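You operate a simulated robot arm through the tools that you are given. There is no shell and no other tool. Be economical: measure what you need, move in short steps, check, and stop when the job is done.

The job below is to be done with a simulated two-armed robot. You get a single attempt, and the scene is never put back.

TASK
Take the lid off the green box and lay it down on the top of the cream table. Take the small yellow box on the clear middle of the paste-up desk and put it away on the top of the sideboard. Push the refills drawer shut. Pull the clips drawer open. Do these in any order.
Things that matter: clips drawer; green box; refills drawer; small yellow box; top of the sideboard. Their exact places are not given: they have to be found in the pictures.

It is judged by the outcome, as a careful person would: the job done as asked, and still so three seconds after it is handed in. It fails if anything else is knocked over, pushed out of place, dropped, spilled or broken. Lids that push on must go on centred and level and be pressed home; caps that screw on are set level and turned clockwise until they are tight.

THE ROBOT
Two 7-joint arms with two-finger parallel grippers on one trunk, on a base that drives. Base frame: it is fixed to the floor where the robot stands at the start and does not move with it; the origin is under the middle of the robot, x ahead of it, y to its left, z up. Lengths are in cm, angles in rad, forces in N, time in s.
The left shoulder is at the start at [5, 20.9, 114.6], the right one opposite. With the tool pointing down near the work surface each hand reaches from about 10 to 90 cm from the robot's upright axis, wherever it stands, measured 20 degrees to its own side. Places, roughly: clips drawer [70, -370, 80]; green box (17x9x8 cm) [50, -10, 80]; refills drawer [10, -350, 80]; small yellow box (5x9x3 cm) [-230, -390, 80]; top of the sideboard [780, -400, 70]. Payload 4.4 kg a hand.
The tool frame of a hand sits at the grasp point between the pads (the TCP): z along the fingers, y along the line on which they close. The tips reach 2.3 cm beyond it. Largest opening 9.4 cm; finger width 3.8, thickness 1; the body of the gripper, 5.4 by 9.6 cm, starts 3.9 cm behind the TCP.
Orientation is that of the tool frame in the base frame, as a unit quaternion [x, y, z, w]. With the fingers straight down and closing along the base's y, the tool's x points along the base's -x, its y along +y and its z along -z.

THE INTERFACE
- The arms move only by the tool move_arm. It takes "left_motion", "right_motion" or both (then of equal length, played together; a hand with none holds still); each is a list of rows, each an object (a shift or turn left out is 0, a gripper value left out holds the last) with "grip": the finger opening in cm, from 0 to 9.4; "slide": the shift along the base's x, y, z in units of 50 mm (1.0 is 50 mm), a list of three; "delta_rot": the turn, a rotation vector about the base's x, y, z in units of 5 degrees (1.0 is 5 degrees), a list of three. In form: [{"grip": grip, "slide": [x, y, z], "delta_rot": [wx, wy, wz]}, ...]. A call has 1 to 10 rows; each row shifts and turns the commanded pose from where the row before left it. A call with a number of a shift or a turn outside -1 to 1 is refused whole. A row lasts 0.2 s, in which the tool goes at most 5 cm and 0.15 rad; a call with a longer step from one row to the next is refused whole, and so is a gripper value outside its range. A pose out of reach is approached as far as the arm can. The call stops where the force on the tool passes 40 N (or 10 N more than at its start, if that is more) or the arm is blocked; 0.2 s more then pass. Each finger travels about 10.8 cm/s and halts on what it meets, pressing with about 21 N; the grip force reading is that of the motor and also rises with nothing between the fingers. The clock runs only during rows and for 0.2 s after the last one: add rows that do not move to give the fingers time. The reply holds the time, the measured pose of the TCP, the force on the tool along the base axes, the opening and the grip force, in the units named above and with some noise, with the torque about the TCP (base axes, N m) and any sound that the robot's microphone picked up.
- Cameras (640 x 400 px; columns grow to the right, rows downward): "scene" is now at [14.51, -0.04, 131.25]; the picture's right is [-0.02, -1.00, 0.00], its down [-0.61, 0.01, -0.79] and it looks along [0.79, -0.02, -0.61] (base axes); focal length 269 px, centre (320, 200). "left" rides on the left gripper at [8.6, -1.6, -7.4] in its tool frame; the picture's right is [0.18, 0.98, 0.00], its down [-0.58, 0.11, -0.81] and it looks along [-0.79, 0.15, 0.59] (tool axes); focal length 243 px, centre (320, 200). "right" rides on the right gripper at [8.6, 1.6, -7.5] in its tool frame; the picture's right is [-0.18, 0.98, 0.00], its down [-0.58, -0.11, -0.81] and it looks along [-0.79, -0.15, 0.59] (tool axes); focal length 243 px, centre (320, 200).
- camera(camera): a new picture of that camera. It takes no simulated time.
- lift_body(by): slides the trunk up (or, below 0, down) by that many cm; the arms and the scene camera ride with it, the base frame stays. It gives what a move gives, with no picture.
- roll_base(legs): drives the robot by 1 to 6 legs, each [ahead, left, turn to the left] in cm, cm and rad, along the robot's own axes; the way and the turn of a leg run together, so that a leg with both is an arc; at most 150 cm and 3.142 rad a leg. The arms and the cameras ride along, it lands a little off, and it stops where it bumps. It gives what a move gives.
- head_to(pan, tilt): turns the head with the scene camera to pan (to the left, within 1.396 rad either way) and tilt (down, from -0.506 to 1.204), counted from straight ahead of the robot. It gives what a move gives.
- probe_pixels(camera, pixels): there is no depth. For up to 12 entries [column, row, z] of the newest picture of that camera ("zoom" is the newest enlarged one), the place [x, y] in the base frame at which the ray of that pixel passes the height z, good to about 0.3 cm, but the place of the scene camera against the robot may be out by one fixed shift of up to 1.2 cm in any direction. It takes no simulated time.
- inspect(camera, box): a new picture of the part [left, top, right, bottom] of that camera's present view, enlarged. It takes no simulated time.
- sign_off(): hands the job in; it is judged then, once.

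Keep the steps short. Do not move on a guess: measure, check each grasp and each placing, and mend mistakes. In all there are 110 turns and 100 pictures (those below and enlarged ones count). Leave the grippers open and the arms clear of the work at the hand-in unless told otherwise, and finish with a single line.

The tools are called after "Request:" by a JSON object that holds its "op" and its "data". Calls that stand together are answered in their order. move_arm: Moves the arms, as the interface text tells. Its arguments: {"type":"object","properties":{"left_motion":{"type":"array","items":{"type":"object","properties":{"grip":{"type":"number"},"slide":{"type":"array","items":{"type":"number"}},"delta_rot":{"type":"array","items":{"type":"number"}}}}},"right_motion":{"type":"array","items":{"type":"object","properties":{"grip":{"type":"number"},"slide":{"type":"array","items":{"type":"number"}},"delta_rot":{"type":"array","items":{"type":"number"}}}}}},"required":[]} The other tools are called the same way: lift_body (by) slides the trunk up or down; roll_base (legs) drives the base; head_to (pan, tilt) turns the head that bears the scene camera; camera (camera) takes a picture; probe_pixels (camera, pixels) gives the place at which the rays of pixels pass given heights; inspect (camera, box) takes an enlarged picture of a part of a camera's view; sign_off () hands the job in.

At the start:

```text
clock: 0.0
left_position: [62.55, 28.42, 111.54]
left_ee_rot: [0.0, 1.0, 0.0, 0.0]
left_contact_force: [-0.2, 0.2, 0.7]
left_wrist_torque: [0.0, 0.0, 0.01]
left_gripper_width: 9.39
left_grip_force: 0.0
right_position: [65.77, -26.51, 107.09]
right_ee_rot: [-0.001, 1.0, 0.001, 0.001]
right_contact_force: [-0.1, 0.6, -0.1]
right_wrist_torque: [0.01, -0.02, 0.0]
right_gripper_width: 9.42
right_grip_force: 0.1
trunk travel left (down, up): [-22.5, 33.8]
robot x, y, heading: [-0.08, -0.17, -0.004]
head pan, tilt: [-0.024, 0.654]
```

scene: 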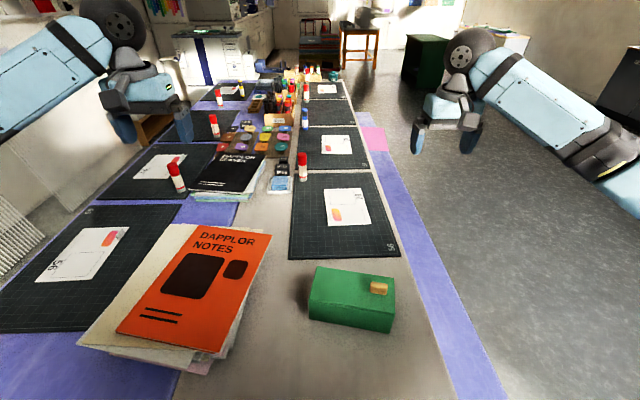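
right: 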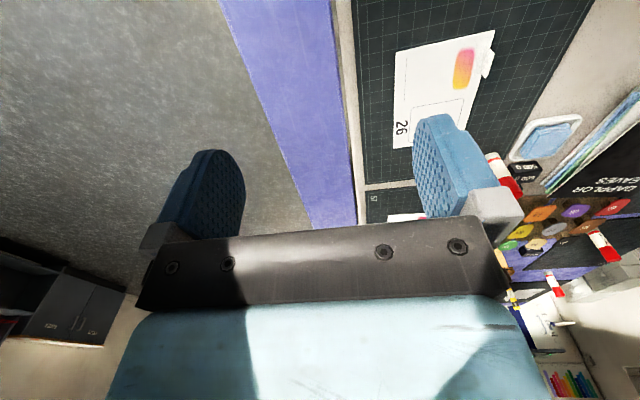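
left: 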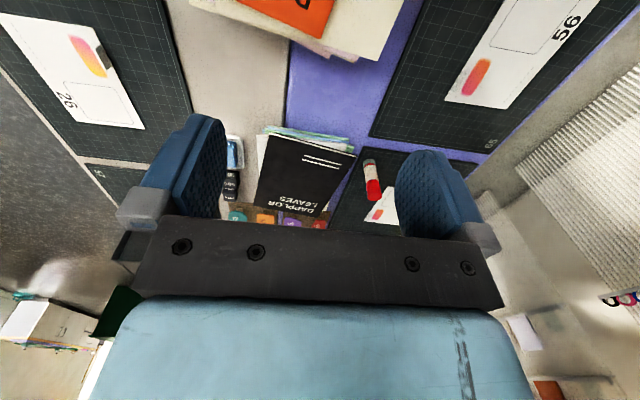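

I see the green box at about (350,300) with a wooden knob at (379,288). First I'll look around to the right, and enlarge the green box.

Request:
{"op": "inspect", "data": {"camera": "scene", "box": [280, 240, 440, 340]}}

Request:
{"op": "inspect", "data": {"camera": "scene", "box": [160, 0, 560, 120]}}

Request:
{"op": "head_to", "data": {"pan": -1.35, "tilt": 0.25}}

```text
4.00 times, centred on (360, 290) of scene
```

zoom: 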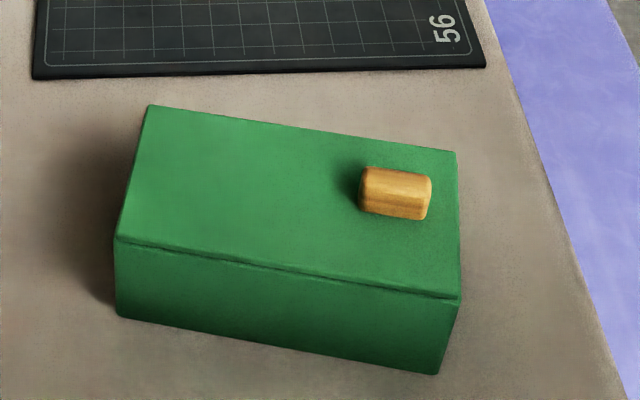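

```text
1.60 times, centred on (360, 60) of scene
```

zoom: 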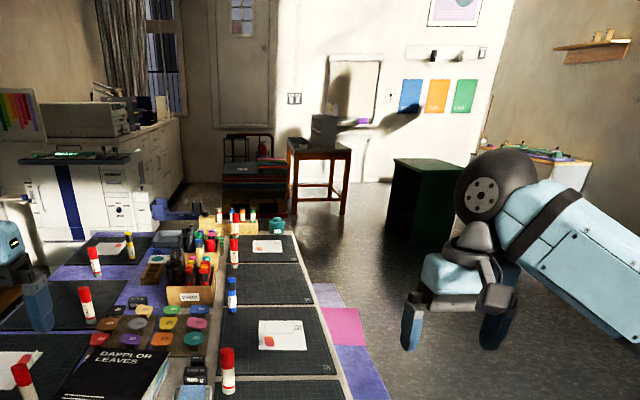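

```text
clock: 1.5
left_position: [62.57, 28.36, 111.65]
left_ee_rot: [0.0, 1.0, 0.0, 0.0]
left_contact_force: [0.2, -0.2, 0.1]
left_wrist_torque: [-0.01, 0.04, -0.02]
left_gripper_width: 9.41
left_grip_force: 0.1
right_position: [65.71, -26.5, 107.09]
right_ee_rot: [0.0, 1.0, 0.0, 0.0]
right_contact_force: [-0.5, 0.1, -0.9]
right_wrist_torque: [-0.01, 0.0, -0.02]
right_gripper_width: 9.39
right_grip_force: 0.0
trunk travel left (down, up): [-22.5, 33.8]
robot x, y, heading: [0.1, -0.5, -0.0]
head pan, tilt: [-1.349, 0.25]
```

Now look to the right of the robot.

Request:
{"op": "camera", "data": {"camera": "scene"}}

Request:
{"op": "inspect", "data": {"camera": "scene", "box": [200, 60, 520, 260]}}

Request:
{"op": "head_to", "data": {"pan": 1.0, "tilt": 0.35}}

Request:
{"op": "camera", "data": {"camera": "scene"}}

```text
94 pictures are left
```

scene: 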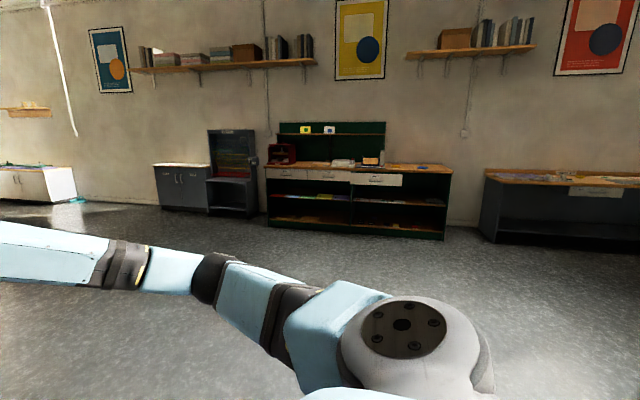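

```text
2.00 times, centred on (360, 160) of scene
```

zoom: 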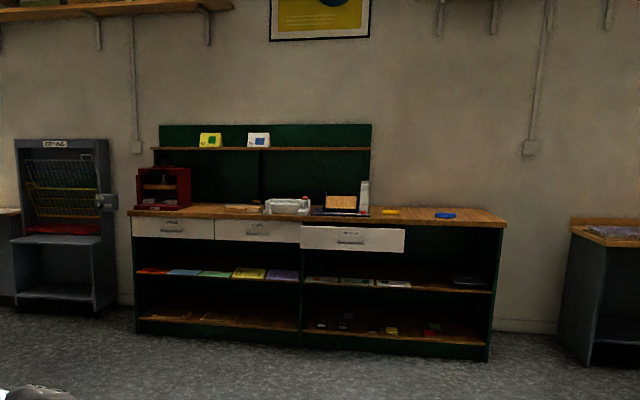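

```text
clock: 3.6
left_position: [62.58, 28.4, 111.52]
left_ee_rot: [0.0, 1.0, -0.001, 0.0]
left_contact_force: [-0.4, -0.7, 0.1]
left_wrist_torque: [0.02, 0.02, 0.0]
left_gripper_width: 9.39
left_grip_force: 0.1
right_position: [65.74, -26.54, 106.98]
right_ee_rot: [0.0, 1.0, 0.0, 0.0]
right_contact_force: [0.8, 0.5, 0.8]
right_wrist_torque: [-0.02, -0.01, 0.02]
right_gripper_width: 9.4
right_grip_force: 0.0
trunk travel left (down, up): [-22.5, 33.8]
robot x, y, heading: [0.0, 0.19, -0.001]
head pan, tilt: [1.0, 0.351]
```

```text
92 pictures are left
```

scene: 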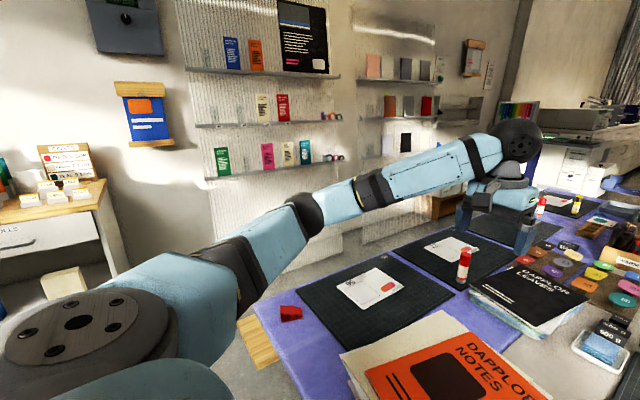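

Next I look at the near table more closely, downward, and to the left rear.

Request:
{"op": "head_to", "data": {"pan": 0.0, "tilt": 0.95}}

Request:
{"op": "camera", "data": {"camera": "scene"}}

Request:
{"op": "inspect", "data": {"camera": "scene", "box": [280, 140, 440, 240]}}

```text
clock: 4.9
left_position: [62.67, 28.46, 111.61]
left_ee_rot: [0.0, 1.0, 0.0, 0.0]
left_contact_force: [0.1, 0.2, -0.5]
left_wrist_torque: [0.01, 0.01, 0.01]
left_gripper_width: 9.41
left_grip_force: 0.1
right_position: [65.87, -26.58, 107.08]
right_ee_rot: [-0.001, 1.0, 0.001, -0.001]
right_contact_force: [-0.3, -0.2, 0.1]
right_wrist_torque: [0.0, -0.03, -0.01]
right_gripper_width: 9.4
right_grip_force: 0.2
trunk travel left (down, up): [-22.5, 33.8]
robot x, y, heading: [0.06, 0.2, -0.004]
head pan, tilt: [0.0, 0.949]
```

```text
91 pictures are left
```

scene: 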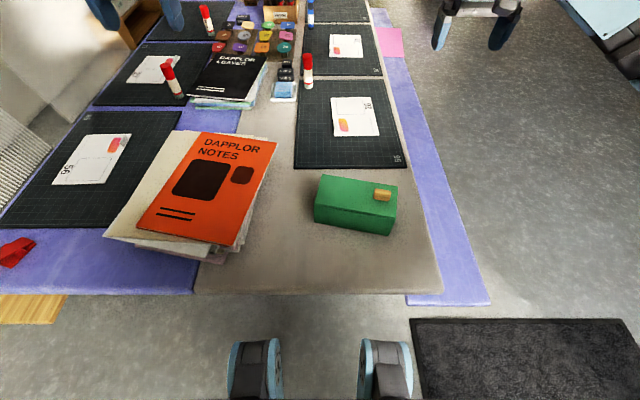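

```text
4.00 times, centred on (360, 190) of scene
```

zoom: 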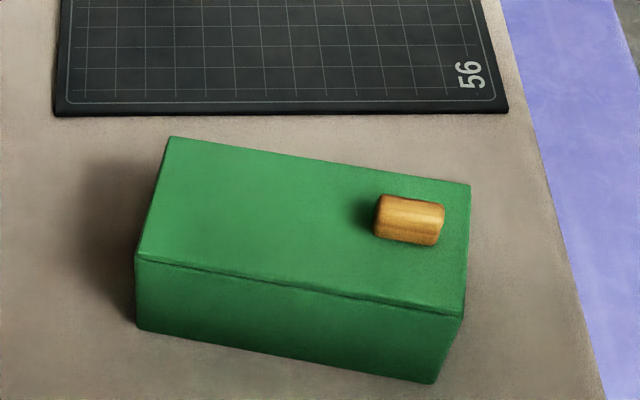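

I probe the table edge, box corners and knob at candidate heights.

Request:
{"op": "probe_pixels", "data": {"camera": "scene", "pixels": [[320, 294, 75], [440, 293, 75], [410, 305, 75], [410, 305, 0], [489, 304, 0], [489, 304, 75], [388, 236, 75], [315, 222, 75], [320, 175, 83], [396, 187, 83], [396, 218, 83], [314, 205, 83]]}}

Request:
{"op": "probe_pixels", "data": {"camera": "zoom", "pixels": [[378, 198, 86], [445, 204, 86], [441, 245, 84], [376, 235, 84], [170, 137, 83], [470, 185, 83], [465, 316, 83], [136, 258, 83], [137, 328, 75], [433, 383, 75]]}}

Request:
{"op": "camera", "data": {"camera": "right"}}

```text
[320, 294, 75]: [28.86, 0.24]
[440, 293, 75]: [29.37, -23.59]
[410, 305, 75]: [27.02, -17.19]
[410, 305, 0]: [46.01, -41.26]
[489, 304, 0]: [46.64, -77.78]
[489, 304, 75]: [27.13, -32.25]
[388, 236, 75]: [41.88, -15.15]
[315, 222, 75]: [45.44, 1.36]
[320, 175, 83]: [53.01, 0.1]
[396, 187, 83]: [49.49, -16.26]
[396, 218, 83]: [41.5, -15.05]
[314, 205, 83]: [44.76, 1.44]
```

```text
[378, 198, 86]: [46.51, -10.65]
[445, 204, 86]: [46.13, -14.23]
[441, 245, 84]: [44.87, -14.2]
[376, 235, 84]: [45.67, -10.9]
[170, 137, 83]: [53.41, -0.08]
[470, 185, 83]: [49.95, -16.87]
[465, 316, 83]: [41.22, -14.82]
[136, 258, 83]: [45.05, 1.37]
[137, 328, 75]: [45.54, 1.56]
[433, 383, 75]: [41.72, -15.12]
```

```text
89 pictures are left
```

right: 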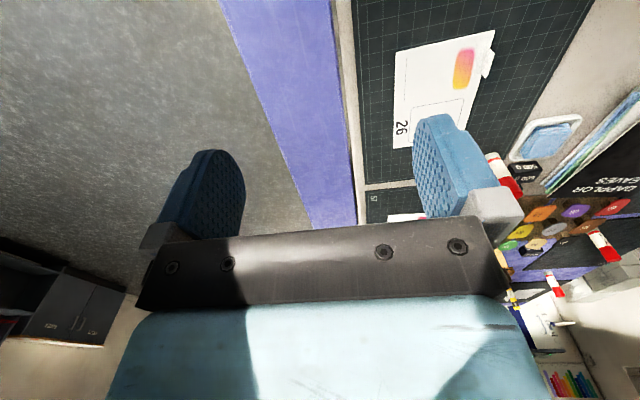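

Before choosing the place for the lid I check the remaining room: left rear.

Request:
{"op": "head_to", "data": {"pan": 1.39, "tilt": 0.35}}

Request:
{"op": "camera", "data": {"camera": "scene"}}

Request:
{"op": "roll_base", "data": {"legs": [[-40, 0, 0], [0, 0, -1.2]]}}

Request:
{"op": "head_to", "data": {"pan": -1.39, "tilt": 0.3}}

Request:
{"op": "camera", "data": {"camera": "scene"}}

```text
clock: 6.5
left_position: [62.63, 28.54, 111.58]
left_ee_rot: [0.001, 1.0, -0.001, 0.0]
left_contact_force: [-0.4, 1.2, 0.1]
left_wrist_torque: [-0.02, -0.05, 0.01]
left_gripper_width: 9.41
left_grip_force: 0.0
right_position: [65.77, -26.49, 107.09]
right_ee_rot: [0.0, 1.0, 0.0, 0.0]
right_contact_force: [0.5, 0.8, -0.1]
right_wrist_torque: [0.02, -0.01, 0.01]
right_gripper_width: 9.41
right_grip_force: 0.1
trunk travel left (down, up): [-22.5, 33.8]
robot x, y, heading: [-0.37, 0.11, -0.001]
head pan, tilt: [1.389, 0.351]
```

```text
88 pictures are left
```

scene: 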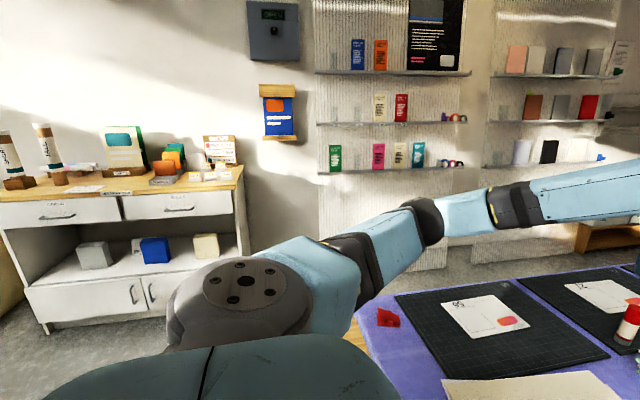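

```text
clock: 8.5
left_position: [39.39, 28.43, 111.39]
left_ee_rot: [0.01, 1.0, 0.0, 0.0]
left_contact_force: [-0.3, -0.2, -0.6]
left_wrist_torque: [-0.01, -0.01, 0.01]
left_gripper_width: 9.43
left_grip_force: 0.1
right_position: [41.56, -26.54, 106.96]
right_ee_rot: [0.009, 1.0, -0.001, 0.0]
right_contact_force: [0.3, 0.5, 0.1]
right_wrist_torque: [-0.02, 0.0, -0.02]
right_gripper_width: 9.37
right_grip_force: 0.1
trunk travel left (down, up): [-22.5, 33.8]
robot x, y, heading: [-23.74, 1.39, -0.021]
head pan, tilt: [1.389, 0.351]
stopped in leg 1: the robot was blocked; the commanded pose is now the measured one
```

```text
clock: 11.0
left_position: [39.55, 27.88, 111.54]
left_ee_rot: [0.011, 1.0, 0.001, -0.001]
left_contact_force: [-0.4, -0.8, 0.6]
left_wrist_torque: [-0.04, -0.06, -0.02]
left_gripper_width: 9.41
left_grip_force: 0.0
right_position: [41.6, -26.98, 106.76]
right_ee_rot: [0.012, 1.0, 0.001, -0.002]
right_contact_force: [0.3, 0.2, 0.3]
right_wrist_torque: [0.01, 0.08, 0.03]
right_gripper_width: 9.41
right_grip_force: 0.1
trunk travel left (down, up): [-22.5, 33.8]
robot x, y, heading: [-23.14, 1.12, -0.012]
head pan, tilt: [-1.389, 0.3]
```

```text
87 pictures are left
```

scene: 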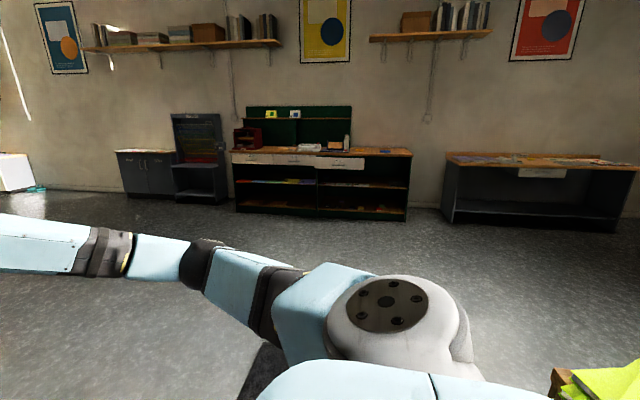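

It bumped into something behind it (an object shows at lower right, (590,380)). I move off ahead a bit and slide right, into clear floor.

Request:
{"op": "roll_base", "data": {"legs": [[10, 0, 0], [0, -90, 0]]}}

Request:
{"op": "camera", "data": {"camera": "scene"}}

```text
clock: 20.1
left_position: [47.6, -63.16, 111.37]
left_ee_rot: [0.011, 1.0, 0.0, -0.001]
left_contact_force: [-0.1, 0.7, 0.0]
left_wrist_torque: [-0.01, -0.02, 0.02]
left_gripper_width: 9.4
left_grip_force: 0.1
right_position: [49.68, -118.11, 106.9]
right_ee_rot: [0.01, 1.0, 0.0, -0.001]
right_contact_force: [0.3, -0.1, 0.0]
right_wrist_torque: [0.02, -0.01, -0.01]
right_gripper_width: 9.42
right_grip_force: 0.0
trunk travel left (down, up): [-22.5, 33.8]
robot x, y, heading: [-15.86, -90.32, -0.023]
head pan, tilt: [-1.389, 0.3]
```

```text
86 pictures are left
```

scene: 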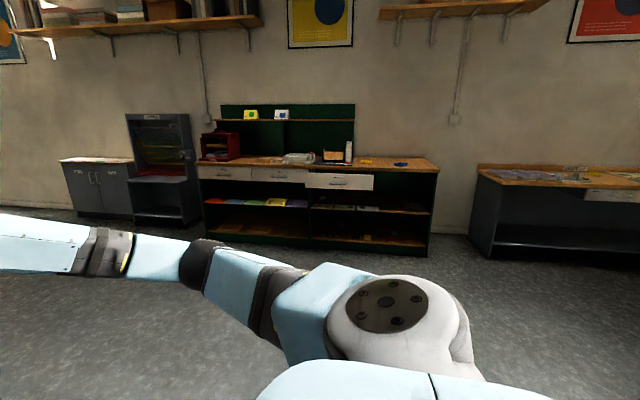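

Turn to face the drawers' wall, then look back toward where I bumped.

Request:
{"op": "roll_base", "data": {"legs": [[0, 0, -1.547]]}}

Request:
{"op": "camera", "data": {"camera": "scene"}}

Request:
{"op": "head_to", "data": {"pan": 0.0, "tilt": 0.3}}

Request:
{"op": "camera", "data": {"camera": "scene"}}

Request:
{"op": "inspect", "data": {"camera": "scene", "box": [220, 60, 480, 222]}}

```text
clock: 24.2
left_position: [14.63, -152.05, 111.46]
left_ee_rot: [0.697, 0.717, 0.001, -0.001]
left_contact_force: [0.5, -0.6, -0.1]
left_wrist_torque: [-0.01, -0.02, -0.01]
left_gripper_width: 9.36
left_grip_force: 0.2
right_position: [-40.17, -156.9, 106.93]
right_ee_rot: [0.696, 0.718, 0.001, 0.0]
right_contact_force: [0.4, -0.3, 0.4]
right_wrist_torque: [-0.01, -0.03, 0.0]
right_gripper_width: 9.43
right_grip_force: 0.0
trunk travel left (down, up): [-22.5, 33.8]
robot x, y, heading: [-15.53, -90.1, -1.541]
head pan, tilt: [-1.389, 0.3]
```

```text
85 pictures are left
```

scene: 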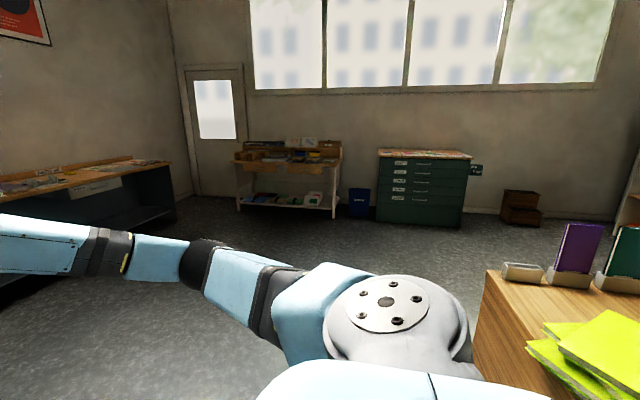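

```text
clock: 25.7
left_position: [14.75, -151.97, 111.5]
left_ee_rot: [0.696, 0.718, 0.001, 0.0]
left_contact_force: [0.7, -0.4, -0.7]
left_wrist_torque: [0.0, 0.0, -0.04]
left_gripper_width: 9.38
left_grip_force: 0.0
right_position: [-40.14, -156.88, 107.07]
right_ee_rot: [0.696, 0.718, 0.0, -0.001]
right_contact_force: [1.0, -0.1, 0.1]
right_wrist_torque: [0.0, -0.02, 0.0]
right_gripper_width: 9.38
right_grip_force: 0.0
trunk travel left (down, up): [-22.5, 33.8]
robot x, y, heading: [-15.49, -89.98, -1.54]
head pan, tilt: [0.0, 0.3]
```

```text
84 pictures are left
```

scene: 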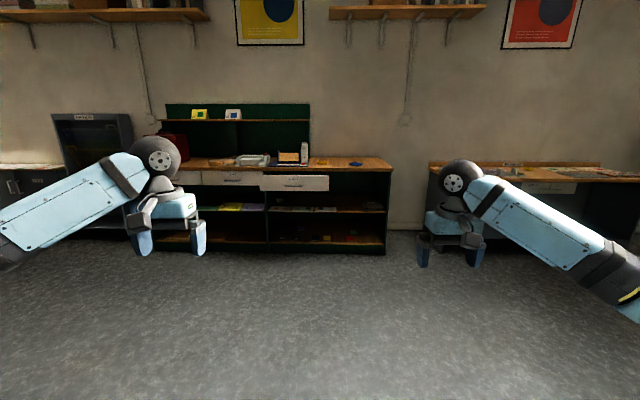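

```text
2.46 times, centred on (350, 141) of scene
```

zoom: 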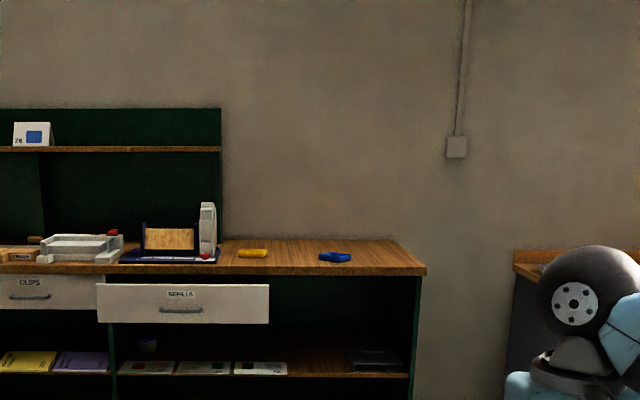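

Labels read CLIPS (middle, closed) and REFILLS (right, open). The only cream-topped table is the one I started at. I drive toward the drawers: 140 ahead, 45 left.

Request:
{"op": "roll_base", "data": {"legs": [[0, 45, -0.03], [135, 0, 0]]}}

Request:
{"op": "head_to", "data": {"pan": 0.0, "tilt": 0.4}}

Request:
{"op": "camera", "data": {"camera": "scene"}}

Request:
{"op": "inspect", "data": {"camera": "scene", "box": [200, 80, 440, 230]}}

```text
clock: 36.5
left_position: [57.81, -287.31, 111.45]
left_ee_rot: [0.706, 0.708, 0.0, -0.001]
left_contact_force: [0.8, -0.5, -1.6]
left_wrist_torque: [0.0, 0.0, 0.01]
left_gripper_width: 9.4
left_grip_force: 0.0
right_position: [2.92, -290.71, 106.91]
right_ee_rot: [0.706, 0.708, 0.001, -0.001]
right_contact_force: [0.2, 0.1, 0.3]
right_wrist_torque: [0.03, 0.03, 0.0]
right_gripper_width: 9.42
right_grip_force: 0.0
trunk travel left (down, up): [-22.5, 33.8]
robot x, y, heading: [29.19, -225.1, -1.564]
head pan, tilt: [0.0, 0.3]
```

```text
clock: 37.2
left_position: [57.75, -287.22, 111.52]
left_ee_rot: [0.706, 0.708, 0.002, 0.0]
left_contact_force: [0.1, 0.2, 0.0]
left_wrist_torque: [0.03, -0.02, -0.01]
left_gripper_width: 9.38
left_grip_force: 0.0
right_position: [2.91, -290.74, 107.07]
right_ee_rot: [0.706, 0.708, 0.0, -0.001]
right_contact_force: [0.1, 0.2, 1.2]
right_wrist_torque: [0.03, -0.01, -0.01]
right_gripper_width: 9.43
right_grip_force: 0.0
trunk travel left (down, up): [-22.5, 33.8]
robot x, y, heading: [29.25, -224.94, -1.574]
head pan, tilt: [0.0, 0.4]
```

```text
82 pictures are left
```

scene: 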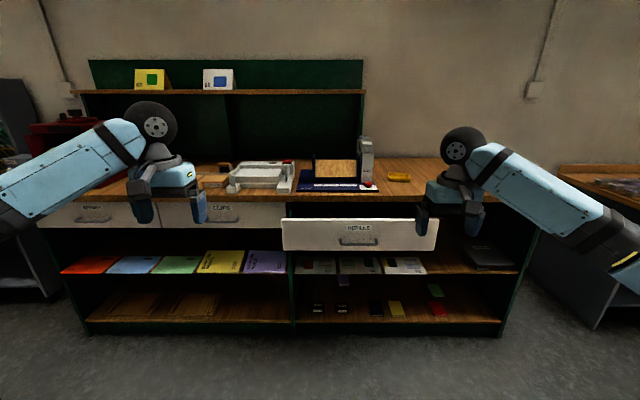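

```text
2.67 times, centred on (320, 155) of scene
```

zoom: 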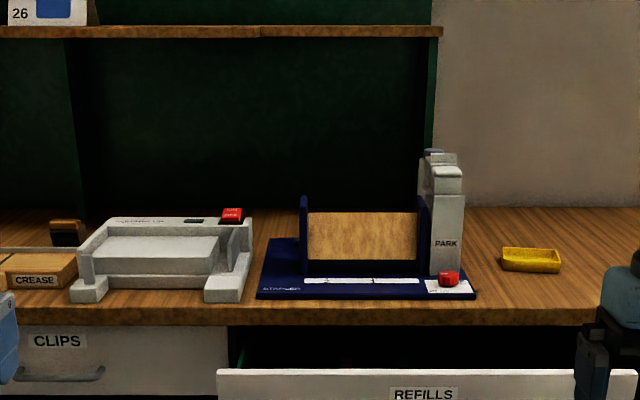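

I probe cabinet key points for geometry: floor corners, counter edge, drawer handles.

Request:
{"op": "probe_pixels", "data": {"camera": "scene", "pixels": [[90, 333, 0], [502, 334, 0], [295, 334, 0], [282, 219, 80], [437, 219, 80], [284, 250, 72], [430, 251, 72], [358, 240, 76], [226, 219, 76], [290, 203, 87], [290, 203, 84], [226, 219, 80]]}}

```text
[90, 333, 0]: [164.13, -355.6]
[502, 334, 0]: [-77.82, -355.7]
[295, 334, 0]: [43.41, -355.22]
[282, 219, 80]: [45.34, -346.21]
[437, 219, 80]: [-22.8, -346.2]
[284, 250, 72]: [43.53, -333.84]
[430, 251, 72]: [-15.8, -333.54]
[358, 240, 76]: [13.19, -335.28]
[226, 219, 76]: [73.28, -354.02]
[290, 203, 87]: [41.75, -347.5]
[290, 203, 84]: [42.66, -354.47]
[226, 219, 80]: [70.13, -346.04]
```

Handle of clips is near x≈73, z≈76; refills front near y≈-340. I turn both hands to point forward (toward −y), fingers closing vertically, lowering them in free air well before the cabinet.

Request:
{"op": "move_arm", "data": {"left_motion": [{"slide": [0, 0.4, -0.4], "delta_rot": [-0.98, 0.98, 0.98], "grip": 6}, {"slide": [0, 0.4, -0.4], "delta_rot": [-0.98, 0.98, 0.98]}, {"slide": [0, 0.2, -0.4], "delta_rot": [-0.98, 0.98, 0.98]}, {"slide": [0, 0.2, -0.4], "delta_rot": [-0.98, 0.98, 0.98]}, {"slide": [0, 0, -0.4], "delta_rot": [-0.98, 0.98, 0.98]}, {"slide": [0, 0, -0.5], "delta_rot": [-0.98, 0.98, 0.98]}, {"slide": [0, 0, -0.5], "delta_rot": [-0.98, 0.98, 0.98]}, {"slide": [0, 0, -0.5], "delta_rot": [-0.98, 0.98, 0.98]}, {"slide": [0, 0, -0.5], "delta_rot": [-0.98, 0.98, 0.98]}, {"slide": [0, 0, -0.5], "delta_rot": [-0.98, 0.98, 0.98]}], "right_motion": [{"slide": [0, 0.4, -0.4], "delta_rot": [-0.98, -0.98, -0.98], "grip": 0}, {"slide": [0, 0.4, -0.4], "delta_rot": [-0.98, -0.98, -0.98]}, {"slide": [0, 0.2, -0.4], "delta_rot": [-0.98, -0.98, -0.98]}, {"slide": [0, 0.2, -0.4], "delta_rot": [-0.98, -0.98, -0.98]}, {"slide": [0, 0, -0.4], "delta_rot": [-0.98, -0.98, -0.98]}, {"slide": [0, 0, -0.4], "delta_rot": [-0.98, -0.98, -0.98]}, {"slide": [0, 0, -0.4], "delta_rot": [-0.98, -0.98, -0.98]}, {"slide": [0, 0, -0.4], "delta_rot": [-0.98, -0.98, -0.98]}, {"slide": [0, 0, -0.4], "delta_rot": [-0.98, -0.98, -0.98]}, {"slide": [0, 0, -0.4], "delta_rot": [-0.98, -0.98, -0.98]}]}}

```text
clock: 39.4
left_position: [57.84, -281.34, 88.96]
left_ee_rot: [0.244, 0.797, -0.552, -0.002]
left_contact_force: [0.0, -0.5, 0.2]
left_wrist_torque: [0.02, -0.02, 0.02]
left_gripper_width: 6.0
left_grip_force: 0.1
right_position: [2.88, -284.87, 86.98]
right_ee_rot: [0.797, 0.247, -0.001, 0.551]
right_contact_force: [0.2, -0.9, 0.0]
right_wrist_torque: [-0.02, 0.01, 0.01]
right_gripper_width: 0.01
right_grip_force: 21.0
trunk travel left (down, up): [-22.5, 33.8]
robot x, y, heading: [28.94, -224.85, -1.571]
head pan, tilt: [0.0, 0.4]
```

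Tracking is fine; I finish the turn (35° more) and lower.

Request:
{"op": "move_arm", "data": {"left_motion": [{"slide": [0, 0, -0.44], "delta_rot": [-0.811, 0.811, 0.811]}, {"slide": [0, 0, -0.44], "delta_rot": [-0.811, 0.811, 0.811]}, {"slide": [0, 0, -0.44], "delta_rot": [-0.811, 0.811, 0.811]}, {"slide": [0, 0, -0.44], "delta_rot": [-0.811, 0.811, 0.811]}, {"slide": [0, 0, -0.44], "delta_rot": [-0.811, 0.811, 0.811]}], "right_motion": [{"slide": [0, 0, -0.28], "delta_rot": [-0.811, -0.811, -0.811]}, {"slide": [0, 0, -0.28], "delta_rot": [-0.811, -0.811, -0.811]}, {"slide": [0, 0, -0.28], "delta_rot": [-0.811, -0.811, -0.811]}, {"slide": [0, 0, -0.28], "delta_rot": [-0.811, -0.811, -0.811]}, {"slide": [0, 0, -0.28], "delta_rot": [-0.811, -0.811, -0.811]}]}}

Request:
{"op": "camera", "data": {"camera": "left"}}

Request:
{"op": "camera", "data": {"camera": "scene"}}

Request:
{"op": "inspect", "data": {"camera": "scene", "box": [120, 150, 460, 280]}}

```text
clock: 40.8
left_position: [57.96, -281.3, 78.02]
left_ee_rot: [-0.001, -0.706, 0.708, 0.001]
left_contact_force: [-0.8, 0.4, 0.1]
left_wrist_torque: [-0.01, -0.01, -0.02]
left_gripper_width: 5.99
left_grip_force: 0.1
right_position: [0.1, -285.07, 80.73]
right_ee_rot: [0.702, 0.035, -0.03, 0.711]
right_contact_force: [-1.4, 0.1, -0.3]
right_wrist_torque: [-0.01, 0.0, 0.0]
right_gripper_width: 0.02
right_grip_force: 21.2
trunk travel left (down, up): [-22.5, 33.8]
robot x, y, heading: [29.28, -224.94, -1.567]
head pan, tilt: [0.0, 0.4]
stopped in row 5 (right hand): the arm was blocked; the commanded pose is now the measured one
```

```text
80 pictures are left
```

left: 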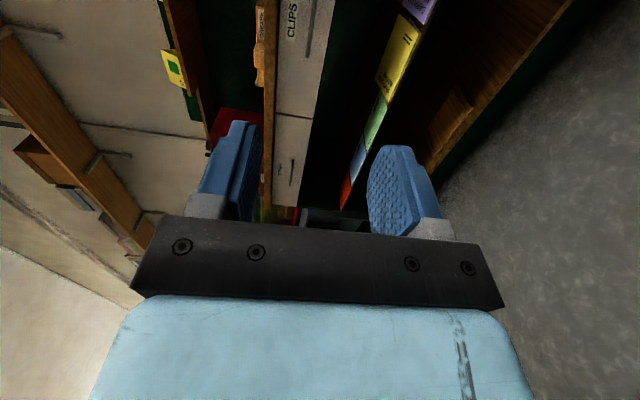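

```text
79 pictures are left
```

scene: 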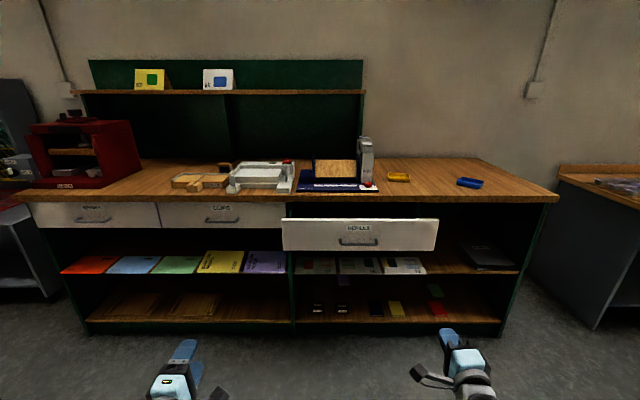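

```text
1.88 times, centred on (290, 215) of scene
```

zoom: 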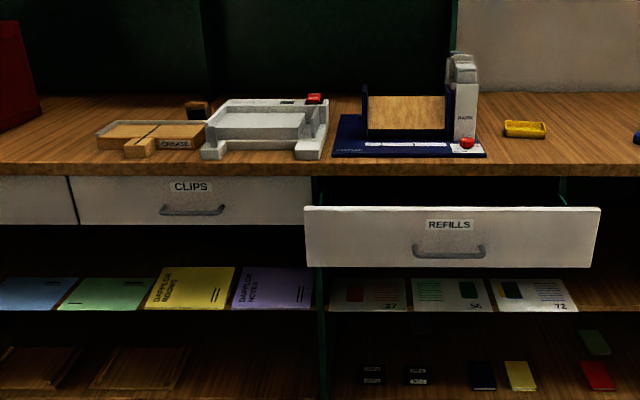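

Right hand is nearly horizontal, good enough to push. I lower the right fist to z≈76 and drive 38 ahead, then check.

Request:
{"op": "move_arm", "data": {"right_motion": [{"slide": [-0.1, 0, -0.45]}, {"slide": [-0.1, 0, -0.45]}]}}

Request:
{"op": "roll_base", "data": {"legs": [[38, 0, 0]]}}

Request:
{"op": "camera", "data": {"camera": "right"}}

Request:
{"op": "head_to", "data": {"pan": 0.0, "tilt": 0.6}}

Request:
{"op": "camera", "data": {"camera": "scene"}}

```text
clock: 41.4
left_position: [58.0, -281.35, 78.05]
left_ee_rot: [0.0, 0.707, -0.707, 0.0]
left_contact_force: [-0.1, -0.1, 0.2]
left_wrist_torque: [-0.02, -0.01, -0.02]
left_gripper_width: 6.0
left_grip_force: 0.1
right_position: [-0.89, -285.09, 76.14]
right_ee_rot: [0.701, 0.035, -0.03, 0.712]
right_contact_force: [0.5, 0.5, -0.1]
right_wrist_torque: [-0.01, 0.03, 0.0]
right_gripper_width: 0.01
right_grip_force: 21.1
trunk travel left (down, up): [-22.5, 33.8]
robot x, y, heading: [29.38, -224.61, -1.568]
head pan, tilt: [0.0, 0.4]
```

```text
clock: 43.8
left_position: [58.26, -318.75, 77.97]
left_ee_rot: [0.0, 0.708, -0.707, 0.0]
left_contact_force: [0.0, 0.4, 0.2]
left_wrist_torque: [-0.01, -0.01, 0.01]
left_gripper_width: 6.01
left_grip_force: 0.0
right_position: [-0.65, -322.51, 76.05]
right_ee_rot: [0.701, 0.035, -0.03, 0.711]
right_contact_force: [-0.1, 1.0, -0.4]
right_wrist_torque: [0.01, -0.03, 0.0]
right_gripper_width: 0.0
right_grip_force: 20.7
trunk travel left (down, up): [-22.5, 33.8]
robot x, y, heading: [29.15, -262.31, -1.565]
head pan, tilt: [0.0, 0.4]
```

```text
77 pictures are left
```

right: 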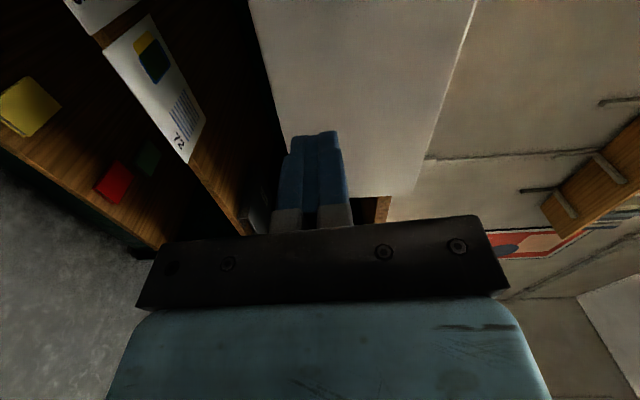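

```text
clock: 44.5
left_position: [58.26, -318.73, 77.94]
left_ee_rot: [0.0, -0.706, 0.708, 0.0]
left_contact_force: [0.0, 0.4, -0.2]
left_wrist_torque: [-0.01, 0.04, 0.01]
left_gripper_width: 6.03
left_grip_force: 0.0
right_position: [-0.7, -322.58, 76.09]
right_ee_rot: [0.701, 0.036, -0.03, 0.711]
right_contact_force: [-0.2, -0.8, -0.2]
right_wrist_torque: [0.02, 0.03, 0.02]
right_gripper_width: 0.02
right_grip_force: 21.4
trunk travel left (down, up): [-22.5, 33.8]
robot x, y, heading: [29.79, -262.72, -1.562]
head pan, tilt: [0.0, 0.6]
```

```text
76 pictures are left
```

scene: 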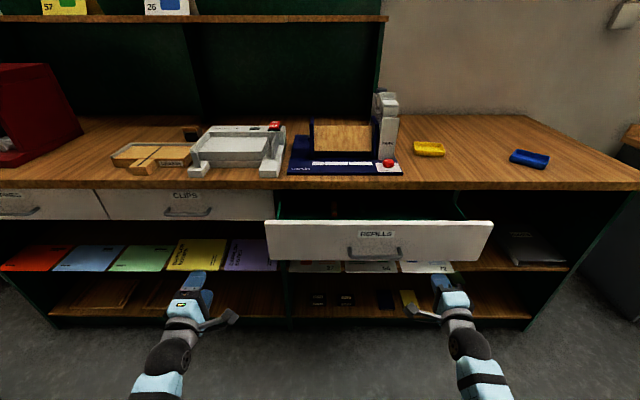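

The fist (at z 76, x≈-1) faces the refills front, right of its handle. I push forward 20 cm in small steps.

Request:
{"op": "move_arm", "data": {"right_motion": [{"slide": [0, -0.4, 0]}, {"slide": [0, -0.4, 0]}, {"slide": [0, -0.4, 0]}, {"slide": [0, -0.4, 0]}, {"slide": [0, -0.4, 0]}, {"slide": [0, -0.4, 0]}, {"slide": [0, -0.4, 0]}, {"slide": [0, -0.4, 0]}, {"slide": [0, -0.4, 0]}, {"slide": [0, -0.4, 0]}]}}

Request:
{"op": "camera", "data": {"camera": "scene"}}

```text
clock: 46.7
left_position: [58.23, -318.86, 77.92]
left_ee_rot: [-0.001, 0.707, -0.707, 0.0]
left_contact_force: [-0.4, 0.9, 0.2]
left_wrist_torque: [0.0, -0.02, -0.06]
left_gripper_width: 6.0
left_grip_force: 0.0
right_position: [-0.54, -342.59, 76.15]
right_ee_rot: [0.701, 0.034, -0.03, 0.711]
right_contact_force: [-0.4, -0.4, -0.1]
right_wrist_torque: [0.0, -0.02, 0.0]
right_gripper_width: 0.01
right_grip_force: 20.2
trunk travel left (down, up): [-22.5, 33.8]
robot x, y, heading: [29.16, -262.32, -1.567]
head pan, tilt: [0.0, 0.6]
```

```text
75 pictures are left
```

scene: 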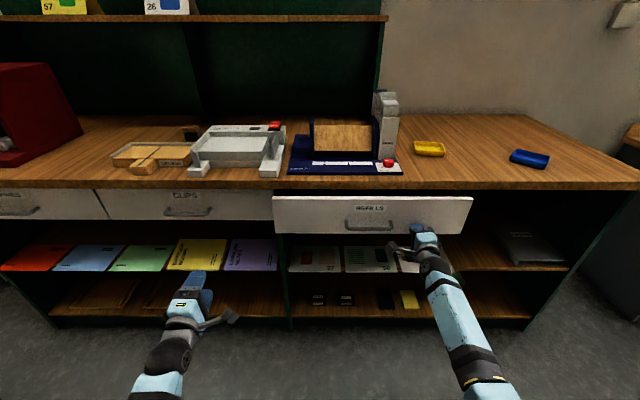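

The drawer has moved in a good way; a bit remains. I push further.

Request:
{"op": "move_arm", "data": {"right_motion": [{"slide": [0, -0.3, 0]}, {"slide": [0, -0.3, 0]}, {"slide": [0, -0.3, 0]}, {"slide": [0, -0.3, 0]}, {"slide": [0, -0.3, 0]}, {"slide": [0, -0.3, 0]}, {"slide": [0, -0.3, 0]}, {"slide": [0, -0.3, 0]}, {"slide": [0, -0.3, 0]}]}}

Request:
{"op": "camera", "data": {"camera": "scene"}}

```text
clock: 48.0
left_position: [58.03, -318.72, 77.96]
left_ee_rot: [0.0, -0.706, 0.708, 0.001]
left_contact_force: [-0.5, -0.3, 0.3]
left_wrist_torque: [0.03, -0.01, -0.03]
left_gripper_width: 5.97
left_grip_force: 0.0
right_position: [-0.45, -349.66, 75.93]
right_ee_rot: [0.701, 0.035, -0.03, 0.712]
right_contact_force: [1.2, 9.0, 4.0]
right_wrist_torque: [-0.05, 0.07, -0.16]
right_gripper_width: 0.0
right_grip_force: 20.9
trunk travel left (down, up): [-22.5, 33.8]
robot x, y, heading: [29.24, -262.44, -1.566]
head pan, tilt: [0.0, 0.6]
stopped in row 6 (right hand): the force on the tool passed its limit at 61 N (the readings are from after the stop); the commanded pose is now the measured one
```

```text
74 pictures are left
```

scene: 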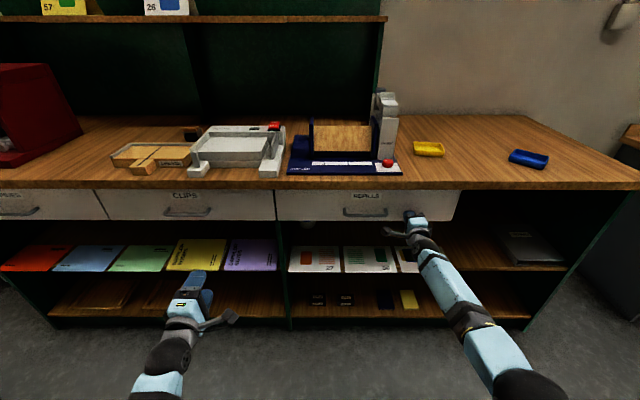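

Closed: the front is flush (tip stop at y≈-352). I draw the right hand back 15, and measure the clips handle.

Request:
{"op": "move_arm", "data": {"right_motion": [{"slide": [0, 0.5, 0]}, {"slide": [0, 0.9, 0]}, {"slide": [0, 0.9, 0]}, {"slide": [0, 0.9, 0]}]}}

Request:
{"op": "inspect", "data": {"camera": "scene", "box": [90, 170, 290, 295]}}

Request:
{"op": "probe_pixels", "data": {"camera": "scene", "pixels": [[187, 213, 74], [187, 213, 76], [187, 213, 78], [163, 215, 76], [211, 215, 76], [187, 218, 70], [187, 193, 80], [410, 213, 76]]}}

```text
clock: 49.0
left_position: [58.17, -318.8, 78.1]
left_ee_rot: [0.0, 0.707, -0.707, 0.0]
left_contact_force: [-0.5, 0.5, 0.2]
left_wrist_torque: [-0.03, -0.01, -0.03]
left_gripper_width: 5.99
left_grip_force: 0.0
right_position: [-1.26, -333.86, 76.63]
right_ee_rot: [0.698, 0.039, -0.036, 0.714]
right_contact_force: [0.1, -0.5, 0.4]
right_wrist_torque: [0.0, -0.03, -0.01]
right_gripper_width: 0.0
right_grip_force: 21.6
trunk travel left (down, up): [-22.5, 33.8]
robot x, y, heading: [29.26, -262.37, -1.567]
head pan, tilt: [0.0, 0.6]
```

```text
3.20 times, centred on (190, 232) of scene
```

zoom: 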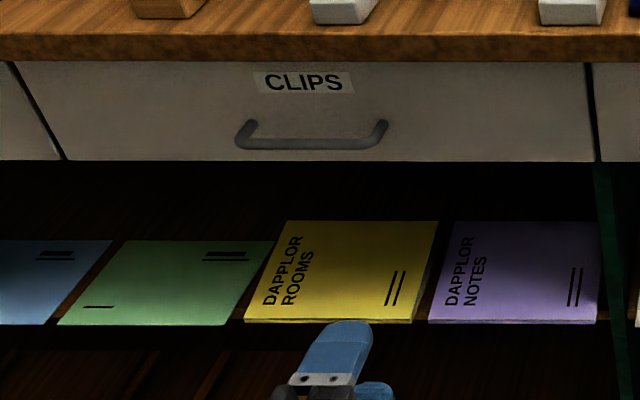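

```text
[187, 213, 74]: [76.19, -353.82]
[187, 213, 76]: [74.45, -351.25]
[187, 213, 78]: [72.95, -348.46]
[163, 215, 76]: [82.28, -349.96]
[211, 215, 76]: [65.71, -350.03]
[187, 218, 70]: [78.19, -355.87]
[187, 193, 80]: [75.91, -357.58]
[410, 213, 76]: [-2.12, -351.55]
```

Handle bar is at about x 73.5, z≈77, y≈-349. I shift the base 15 to the left so the left hand lines up, then look with the left camera.

Request:
{"op": "roll_base", "data": {"legs": [[0, 15, 0]]}}

Request:
{"op": "camera", "data": {"camera": "left"}}

Request:
{"op": "camera", "data": {"camera": "scene"}}

```text
clock: 50.9
left_position: [73.12, -318.89, 78.0]
left_ee_rot: [0.0, 0.707, -0.707, 0.0]
left_contact_force: [0.3, -0.2, -0.7]
left_wrist_torque: [-0.01, -0.01, 0.02]
left_gripper_width: 6.0
left_grip_force: 0.2
right_position: [13.76, -333.68, 76.28]
right_ee_rot: [0.7, 0.039, -0.035, 0.712]
right_contact_force: [-1.1, -0.2, 0.6]
right_wrist_torque: [0.01, 0.03, 0.0]
right_gripper_width: 0.0
right_grip_force: 21.5
trunk travel left (down, up): [-22.5, 33.8]
robot x, y, heading: [44.22, -262.26, -1.558]
head pan, tilt: [0.0, 0.6]
```

```text
72 pictures are left
```

left: 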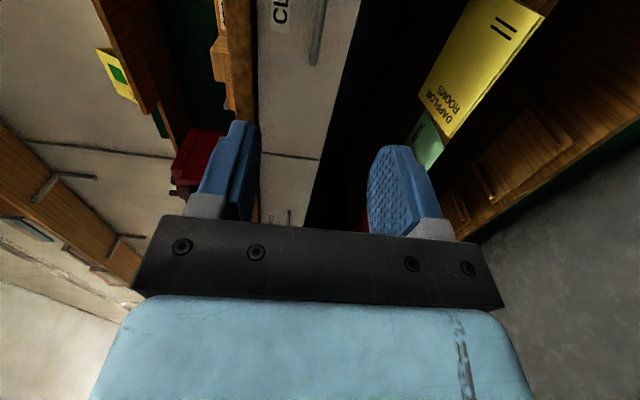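

```text
71 pictures are left
```

scene: 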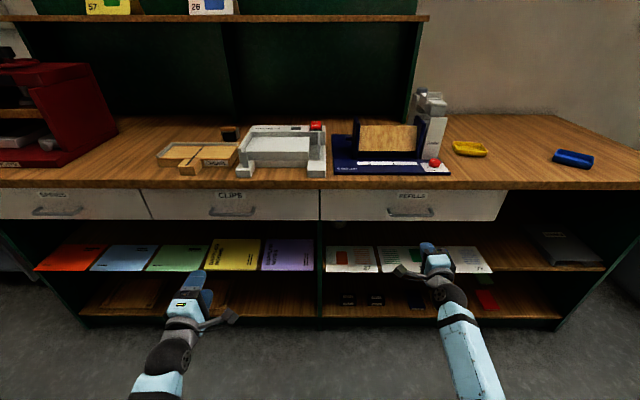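

The left camera agrees that the bar is about 1 cm lower than the TCP. I drop 1.1 cm, and advance 24 cm, then check.

Request:
{"op": "move_arm", "data": {"left_motion": [{"slide": [0.08, -0.6, -0.22]}, {"slide": [0, -0.6, 0]}, {"slide": [0, -0.6, 0]}, {"slide": [0, -0.6, 0]}, {"slide": [0, -0.6, 0]}, {"slide": [0, -0.6, 0]}, {"slide": [0, -0.6, 0]}, {"slide": [0, -0.6, 0]}]}}

Request:
{"op": "camera", "data": {"camera": "left"}}

```text
clock: 52.7
left_position: [73.25, -342.98, 76.93]
left_ee_rot: [-0.001, 0.707, -0.707, -0.001]
left_contact_force: [-0.6, 0.7, -0.7]
left_wrist_torque: [-0.04, 0.0, 0.02]
left_gripper_width: 6.02
left_grip_force: 0.0
right_position: [13.78, -333.88, 76.16]
right_ee_rot: [0.7, 0.039, -0.036, 0.712]
right_contact_force: [0.2, 0.5, -0.2]
right_wrist_torque: [-0.01, 0.0, 0.0]
right_gripper_width: 0.0
right_grip_force: 21.0
trunk travel left (down, up): [-22.5, 33.8]
robot x, y, heading: [44.22, -262.02, -1.564]
head pan, tilt: [0.0, 0.6]
```

```text
70 pictures are left
```

left: 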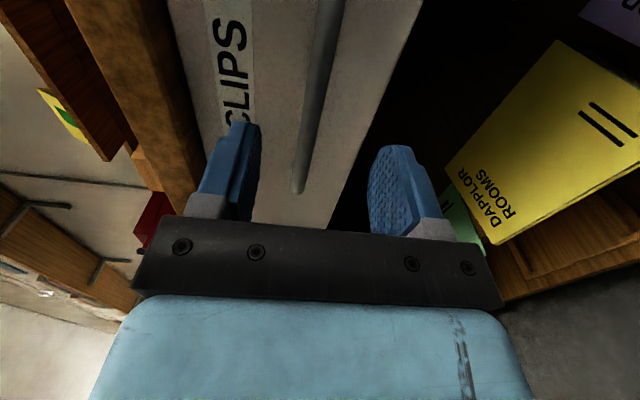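

The bar lies between the fingers. I advance 5.5 cm slowly, then close.

Request:
{"op": "move_arm", "data": {"left_motion": [{"slide": [0, -0.4, 0]}, {"slide": [0, -0.4, 0]}, {"slide": [0, -0.3, 0]}, {"grip": 0}, {}, {}]}}

Request:
{"op": "camera", "data": {"camera": "left"}}

```text
clock: 54.1
left_position: [73.56, -348.29, 77.57]
left_ee_rot: [0.001, -0.704, 0.71, 0.0]
left_contact_force: [2.0, -2.6, 20.6]
left_wrist_torque: [-0.08, 0.19, -0.49]
left_gripper_width: 1.18
left_grip_force: 45.8
right_position: [13.92, -333.69, 76.57]
right_ee_rot: [0.698, 0.039, -0.036, 0.714]
right_contact_force: [0.1, -0.4, -0.3]
right_wrist_torque: [0.02, 0.0, 0.0]
right_gripper_width: 0.0
right_grip_force: 20.7
trunk travel left (down, up): [-22.5, 33.8]
robot x, y, heading: [44.47, -262.06, -1.57]
head pan, tilt: [0.0, 0.6]
```

```text
69 pictures are left
```

left: 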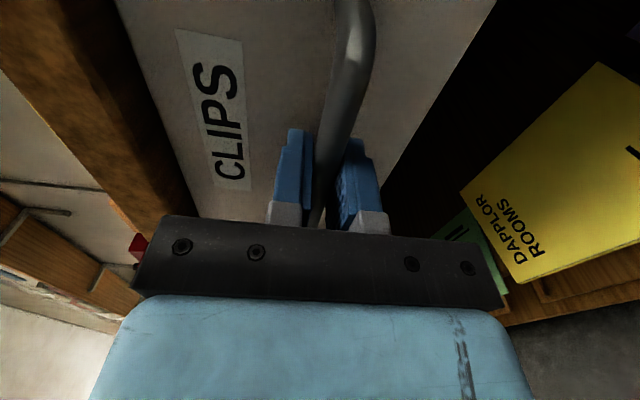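

Bar gripped (opening 1.2). I ease up 0.5 cm and pull 18 cm.

Request:
{"op": "move_arm", "data": {"left_motion": [{"slide": [0, 0.1, 0.1]}, {"slide": [0, 0.3, 0]}, {"slide": [0, 0.4, 0]}, {"slide": [0, 0.4, 0]}, {"slide": [0, 0.4, 0]}, {"slide": [0, 0.4, 0]}, {"slide": [0, 0.4, 0]}, {"slide": [0, 0.4, 0]}, {"slide": [0, 0.4, 0]}, {"slide": [0, 0.4, 0]}]}}

Request:
{"op": "camera", "data": {"camera": "scene"}}

```text
clock: 55.4
left_position: [73.47, -340.27, 77.5]
left_ee_rot: [0.003, 0.711, -0.704, -0.002]
left_contact_force: [-3.0, 0.2, -10.4]
left_wrist_torque: [-0.01, 0.18, 1.49]
left_gripper_width: 1.18
left_grip_force: 45.3
right_position: [13.82, -333.72, 76.2]
right_ee_rot: [0.699, 0.04, -0.037, 0.713]
right_contact_force: [-0.3, -0.1, 0.2]
right_wrist_torque: [0.0, 0.01, 0.05]
right_gripper_width: 0.0
right_grip_force: 20.7
trunk travel left (down, up): [-22.5, 33.8]
robot x, y, heading: [44.31, -262.38, -1.57]
head pan, tilt: [0.0, 0.6]
stopped in row 6 (left hand): the force on the tool passed its limit at 63 N (the readings are from after the stop); the commanded pose is now the measured one
```

```text
68 pictures are left
```

scene: 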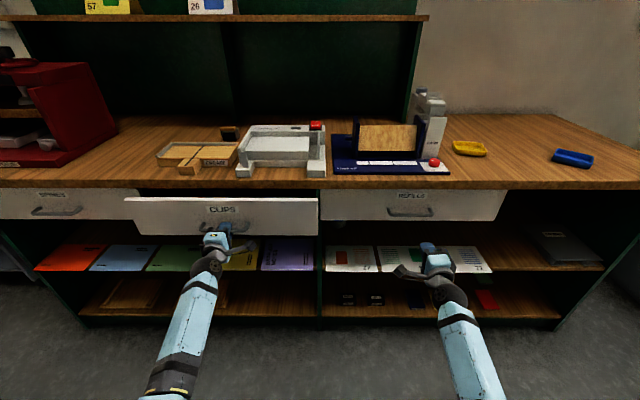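

Open about 8 cm; a force peak stopped it. I keep pulling gently with 1 cm steps.

Request:
{"op": "move_arm", "data": {"left_motion": [{"slide": [0, 0.15, -0.02]}, {"slide": [0, 0.2, 0]}, {"slide": [0, 0.2, 0]}, {"slide": [0, 0.2, 0]}, {"slide": [0, 0.2, 0]}, {"slide": [0, 0.2, 0]}, {"slide": [0, 0.2, 0]}, {"slide": [0, 0.2, 0]}, {"slide": [0, 0.2, 0]}, {"slide": [0, 0.2, 0]}]}}

```text
clock: 55.8
left_position: [73.47, -340.31, 77.39]
left_ee_rot: [0.006, 0.712, -0.702, -0.005]
left_contact_force: [-4.1, 1.6, -23.9]
left_wrist_torque: [0.07, 0.23, 1.37]
left_gripper_width: 1.15
left_grip_force: 45.5
right_position: [13.69, -333.76, 76.13]
right_ee_rot: [0.7, 0.04, -0.037, 0.712]
right_contact_force: [0.1, -0.3, 0.8]
right_wrist_torque: [0.02, -0.01, -0.01]
right_gripper_width: 0.0
right_grip_force: 20.9
trunk travel left (down, up): [-22.5, 33.8]
robot x, y, heading: [44.42, -262.3, -1.568]
head pan, tilt: [0.0, 0.6]
stopped in row 1 (left hand): the force on the tool passed its limit at 50 N (the readings are from after the stop); the commanded pose is now the measured one
```

Stress shows up as z-force and twist. I open the fingers to relax, re-look.

Request:
{"op": "move_arm", "data": {"left_motion": [{"grip": 4}, {}]}}

Request:
{"op": "camera", "data": {"camera": "left"}}

Request:
{"op": "inspect", "data": {"camera": "scene", "box": [100, 170, 340, 320]}}

```text
clock: 56.4
left_position: [73.42, -340.15, 78.15]
left_ee_rot: [0.005, 0.709, -0.705, -0.004]
left_contact_force: [-0.6, -0.1, 0.0]
left_wrist_torque: [-0.03, -0.06, 0.01]
left_gripper_width: 3.99
left_grip_force: 0.0
right_position: [13.65, -333.7, 76.22]
right_ee_rot: [0.699, 0.039, -0.037, 0.713]
right_contact_force: [-0.2, 0.2, -1.1]
right_wrist_torque: [0.03, -0.02, -0.02]
right_gripper_width: 0.0
right_grip_force: 21.1
trunk travel left (down, up): [-22.5, 33.8]
robot x, y, heading: [44.32, -262.22, -1.569]
head pan, tilt: [0.0, 0.6]
```

```text
67 pictures are left
```

left: 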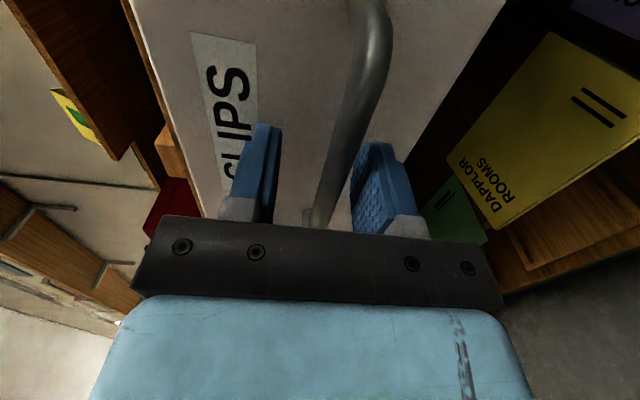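

```text
2.67 times, centred on (220, 245) of scene
```

zoom: 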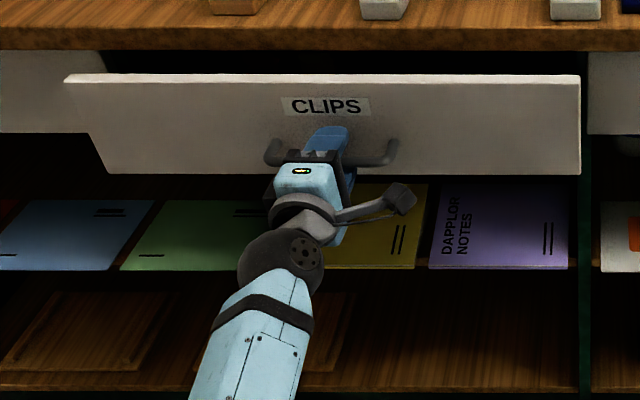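

Bar is about 0.8 cm below the finger middle. I lower, regrip and pull slowly.

Request:
{"op": "move_arm", "data": {"left_motion": [{"slide": [0, -0.1, -0.17]}, {"grip": 0}, {}, {"slide": [0, 0.1, 0]}, {"slide": [0, 0.1, 0]}, {"slide": [0, 0.1, 0]}, {"slide": [0, 0.2, 0]}, {"slide": [0, 0.2, 0]}, {"slide": [0, 0.2, 0]}, {"slide": [0, 0.2, 0]}]}}

```text
clock: 57.8
left_position: [73.53, -340.41, 77.54]
left_ee_rot: [0.008, 0.709, -0.705, -0.006]
left_contact_force: [-3.5, 0.0, -24.2]
left_wrist_torque: [0.09, 1.06, 1.14]
left_gripper_width: 1.17
left_grip_force: 45.4
right_position: [13.51, -333.7, 76.08]
right_ee_rot: [0.7, 0.039, -0.039, 0.712]
right_contact_force: [0.8, -0.2, -1.1]
right_wrist_torque: [0.01, -0.03, -0.01]
right_gripper_width: 0.01
right_grip_force: 21.0
trunk travel left (down, up): [-22.5, 33.8]
robot x, y, heading: [44.0, -262.52, -1.566]
head pan, tilt: [0.0, 0.6]
stopped in row 6 (left hand): the force on the tool passed its limit at 48 N (the readings are from after the stop); the commanded pose is now the measured one
```

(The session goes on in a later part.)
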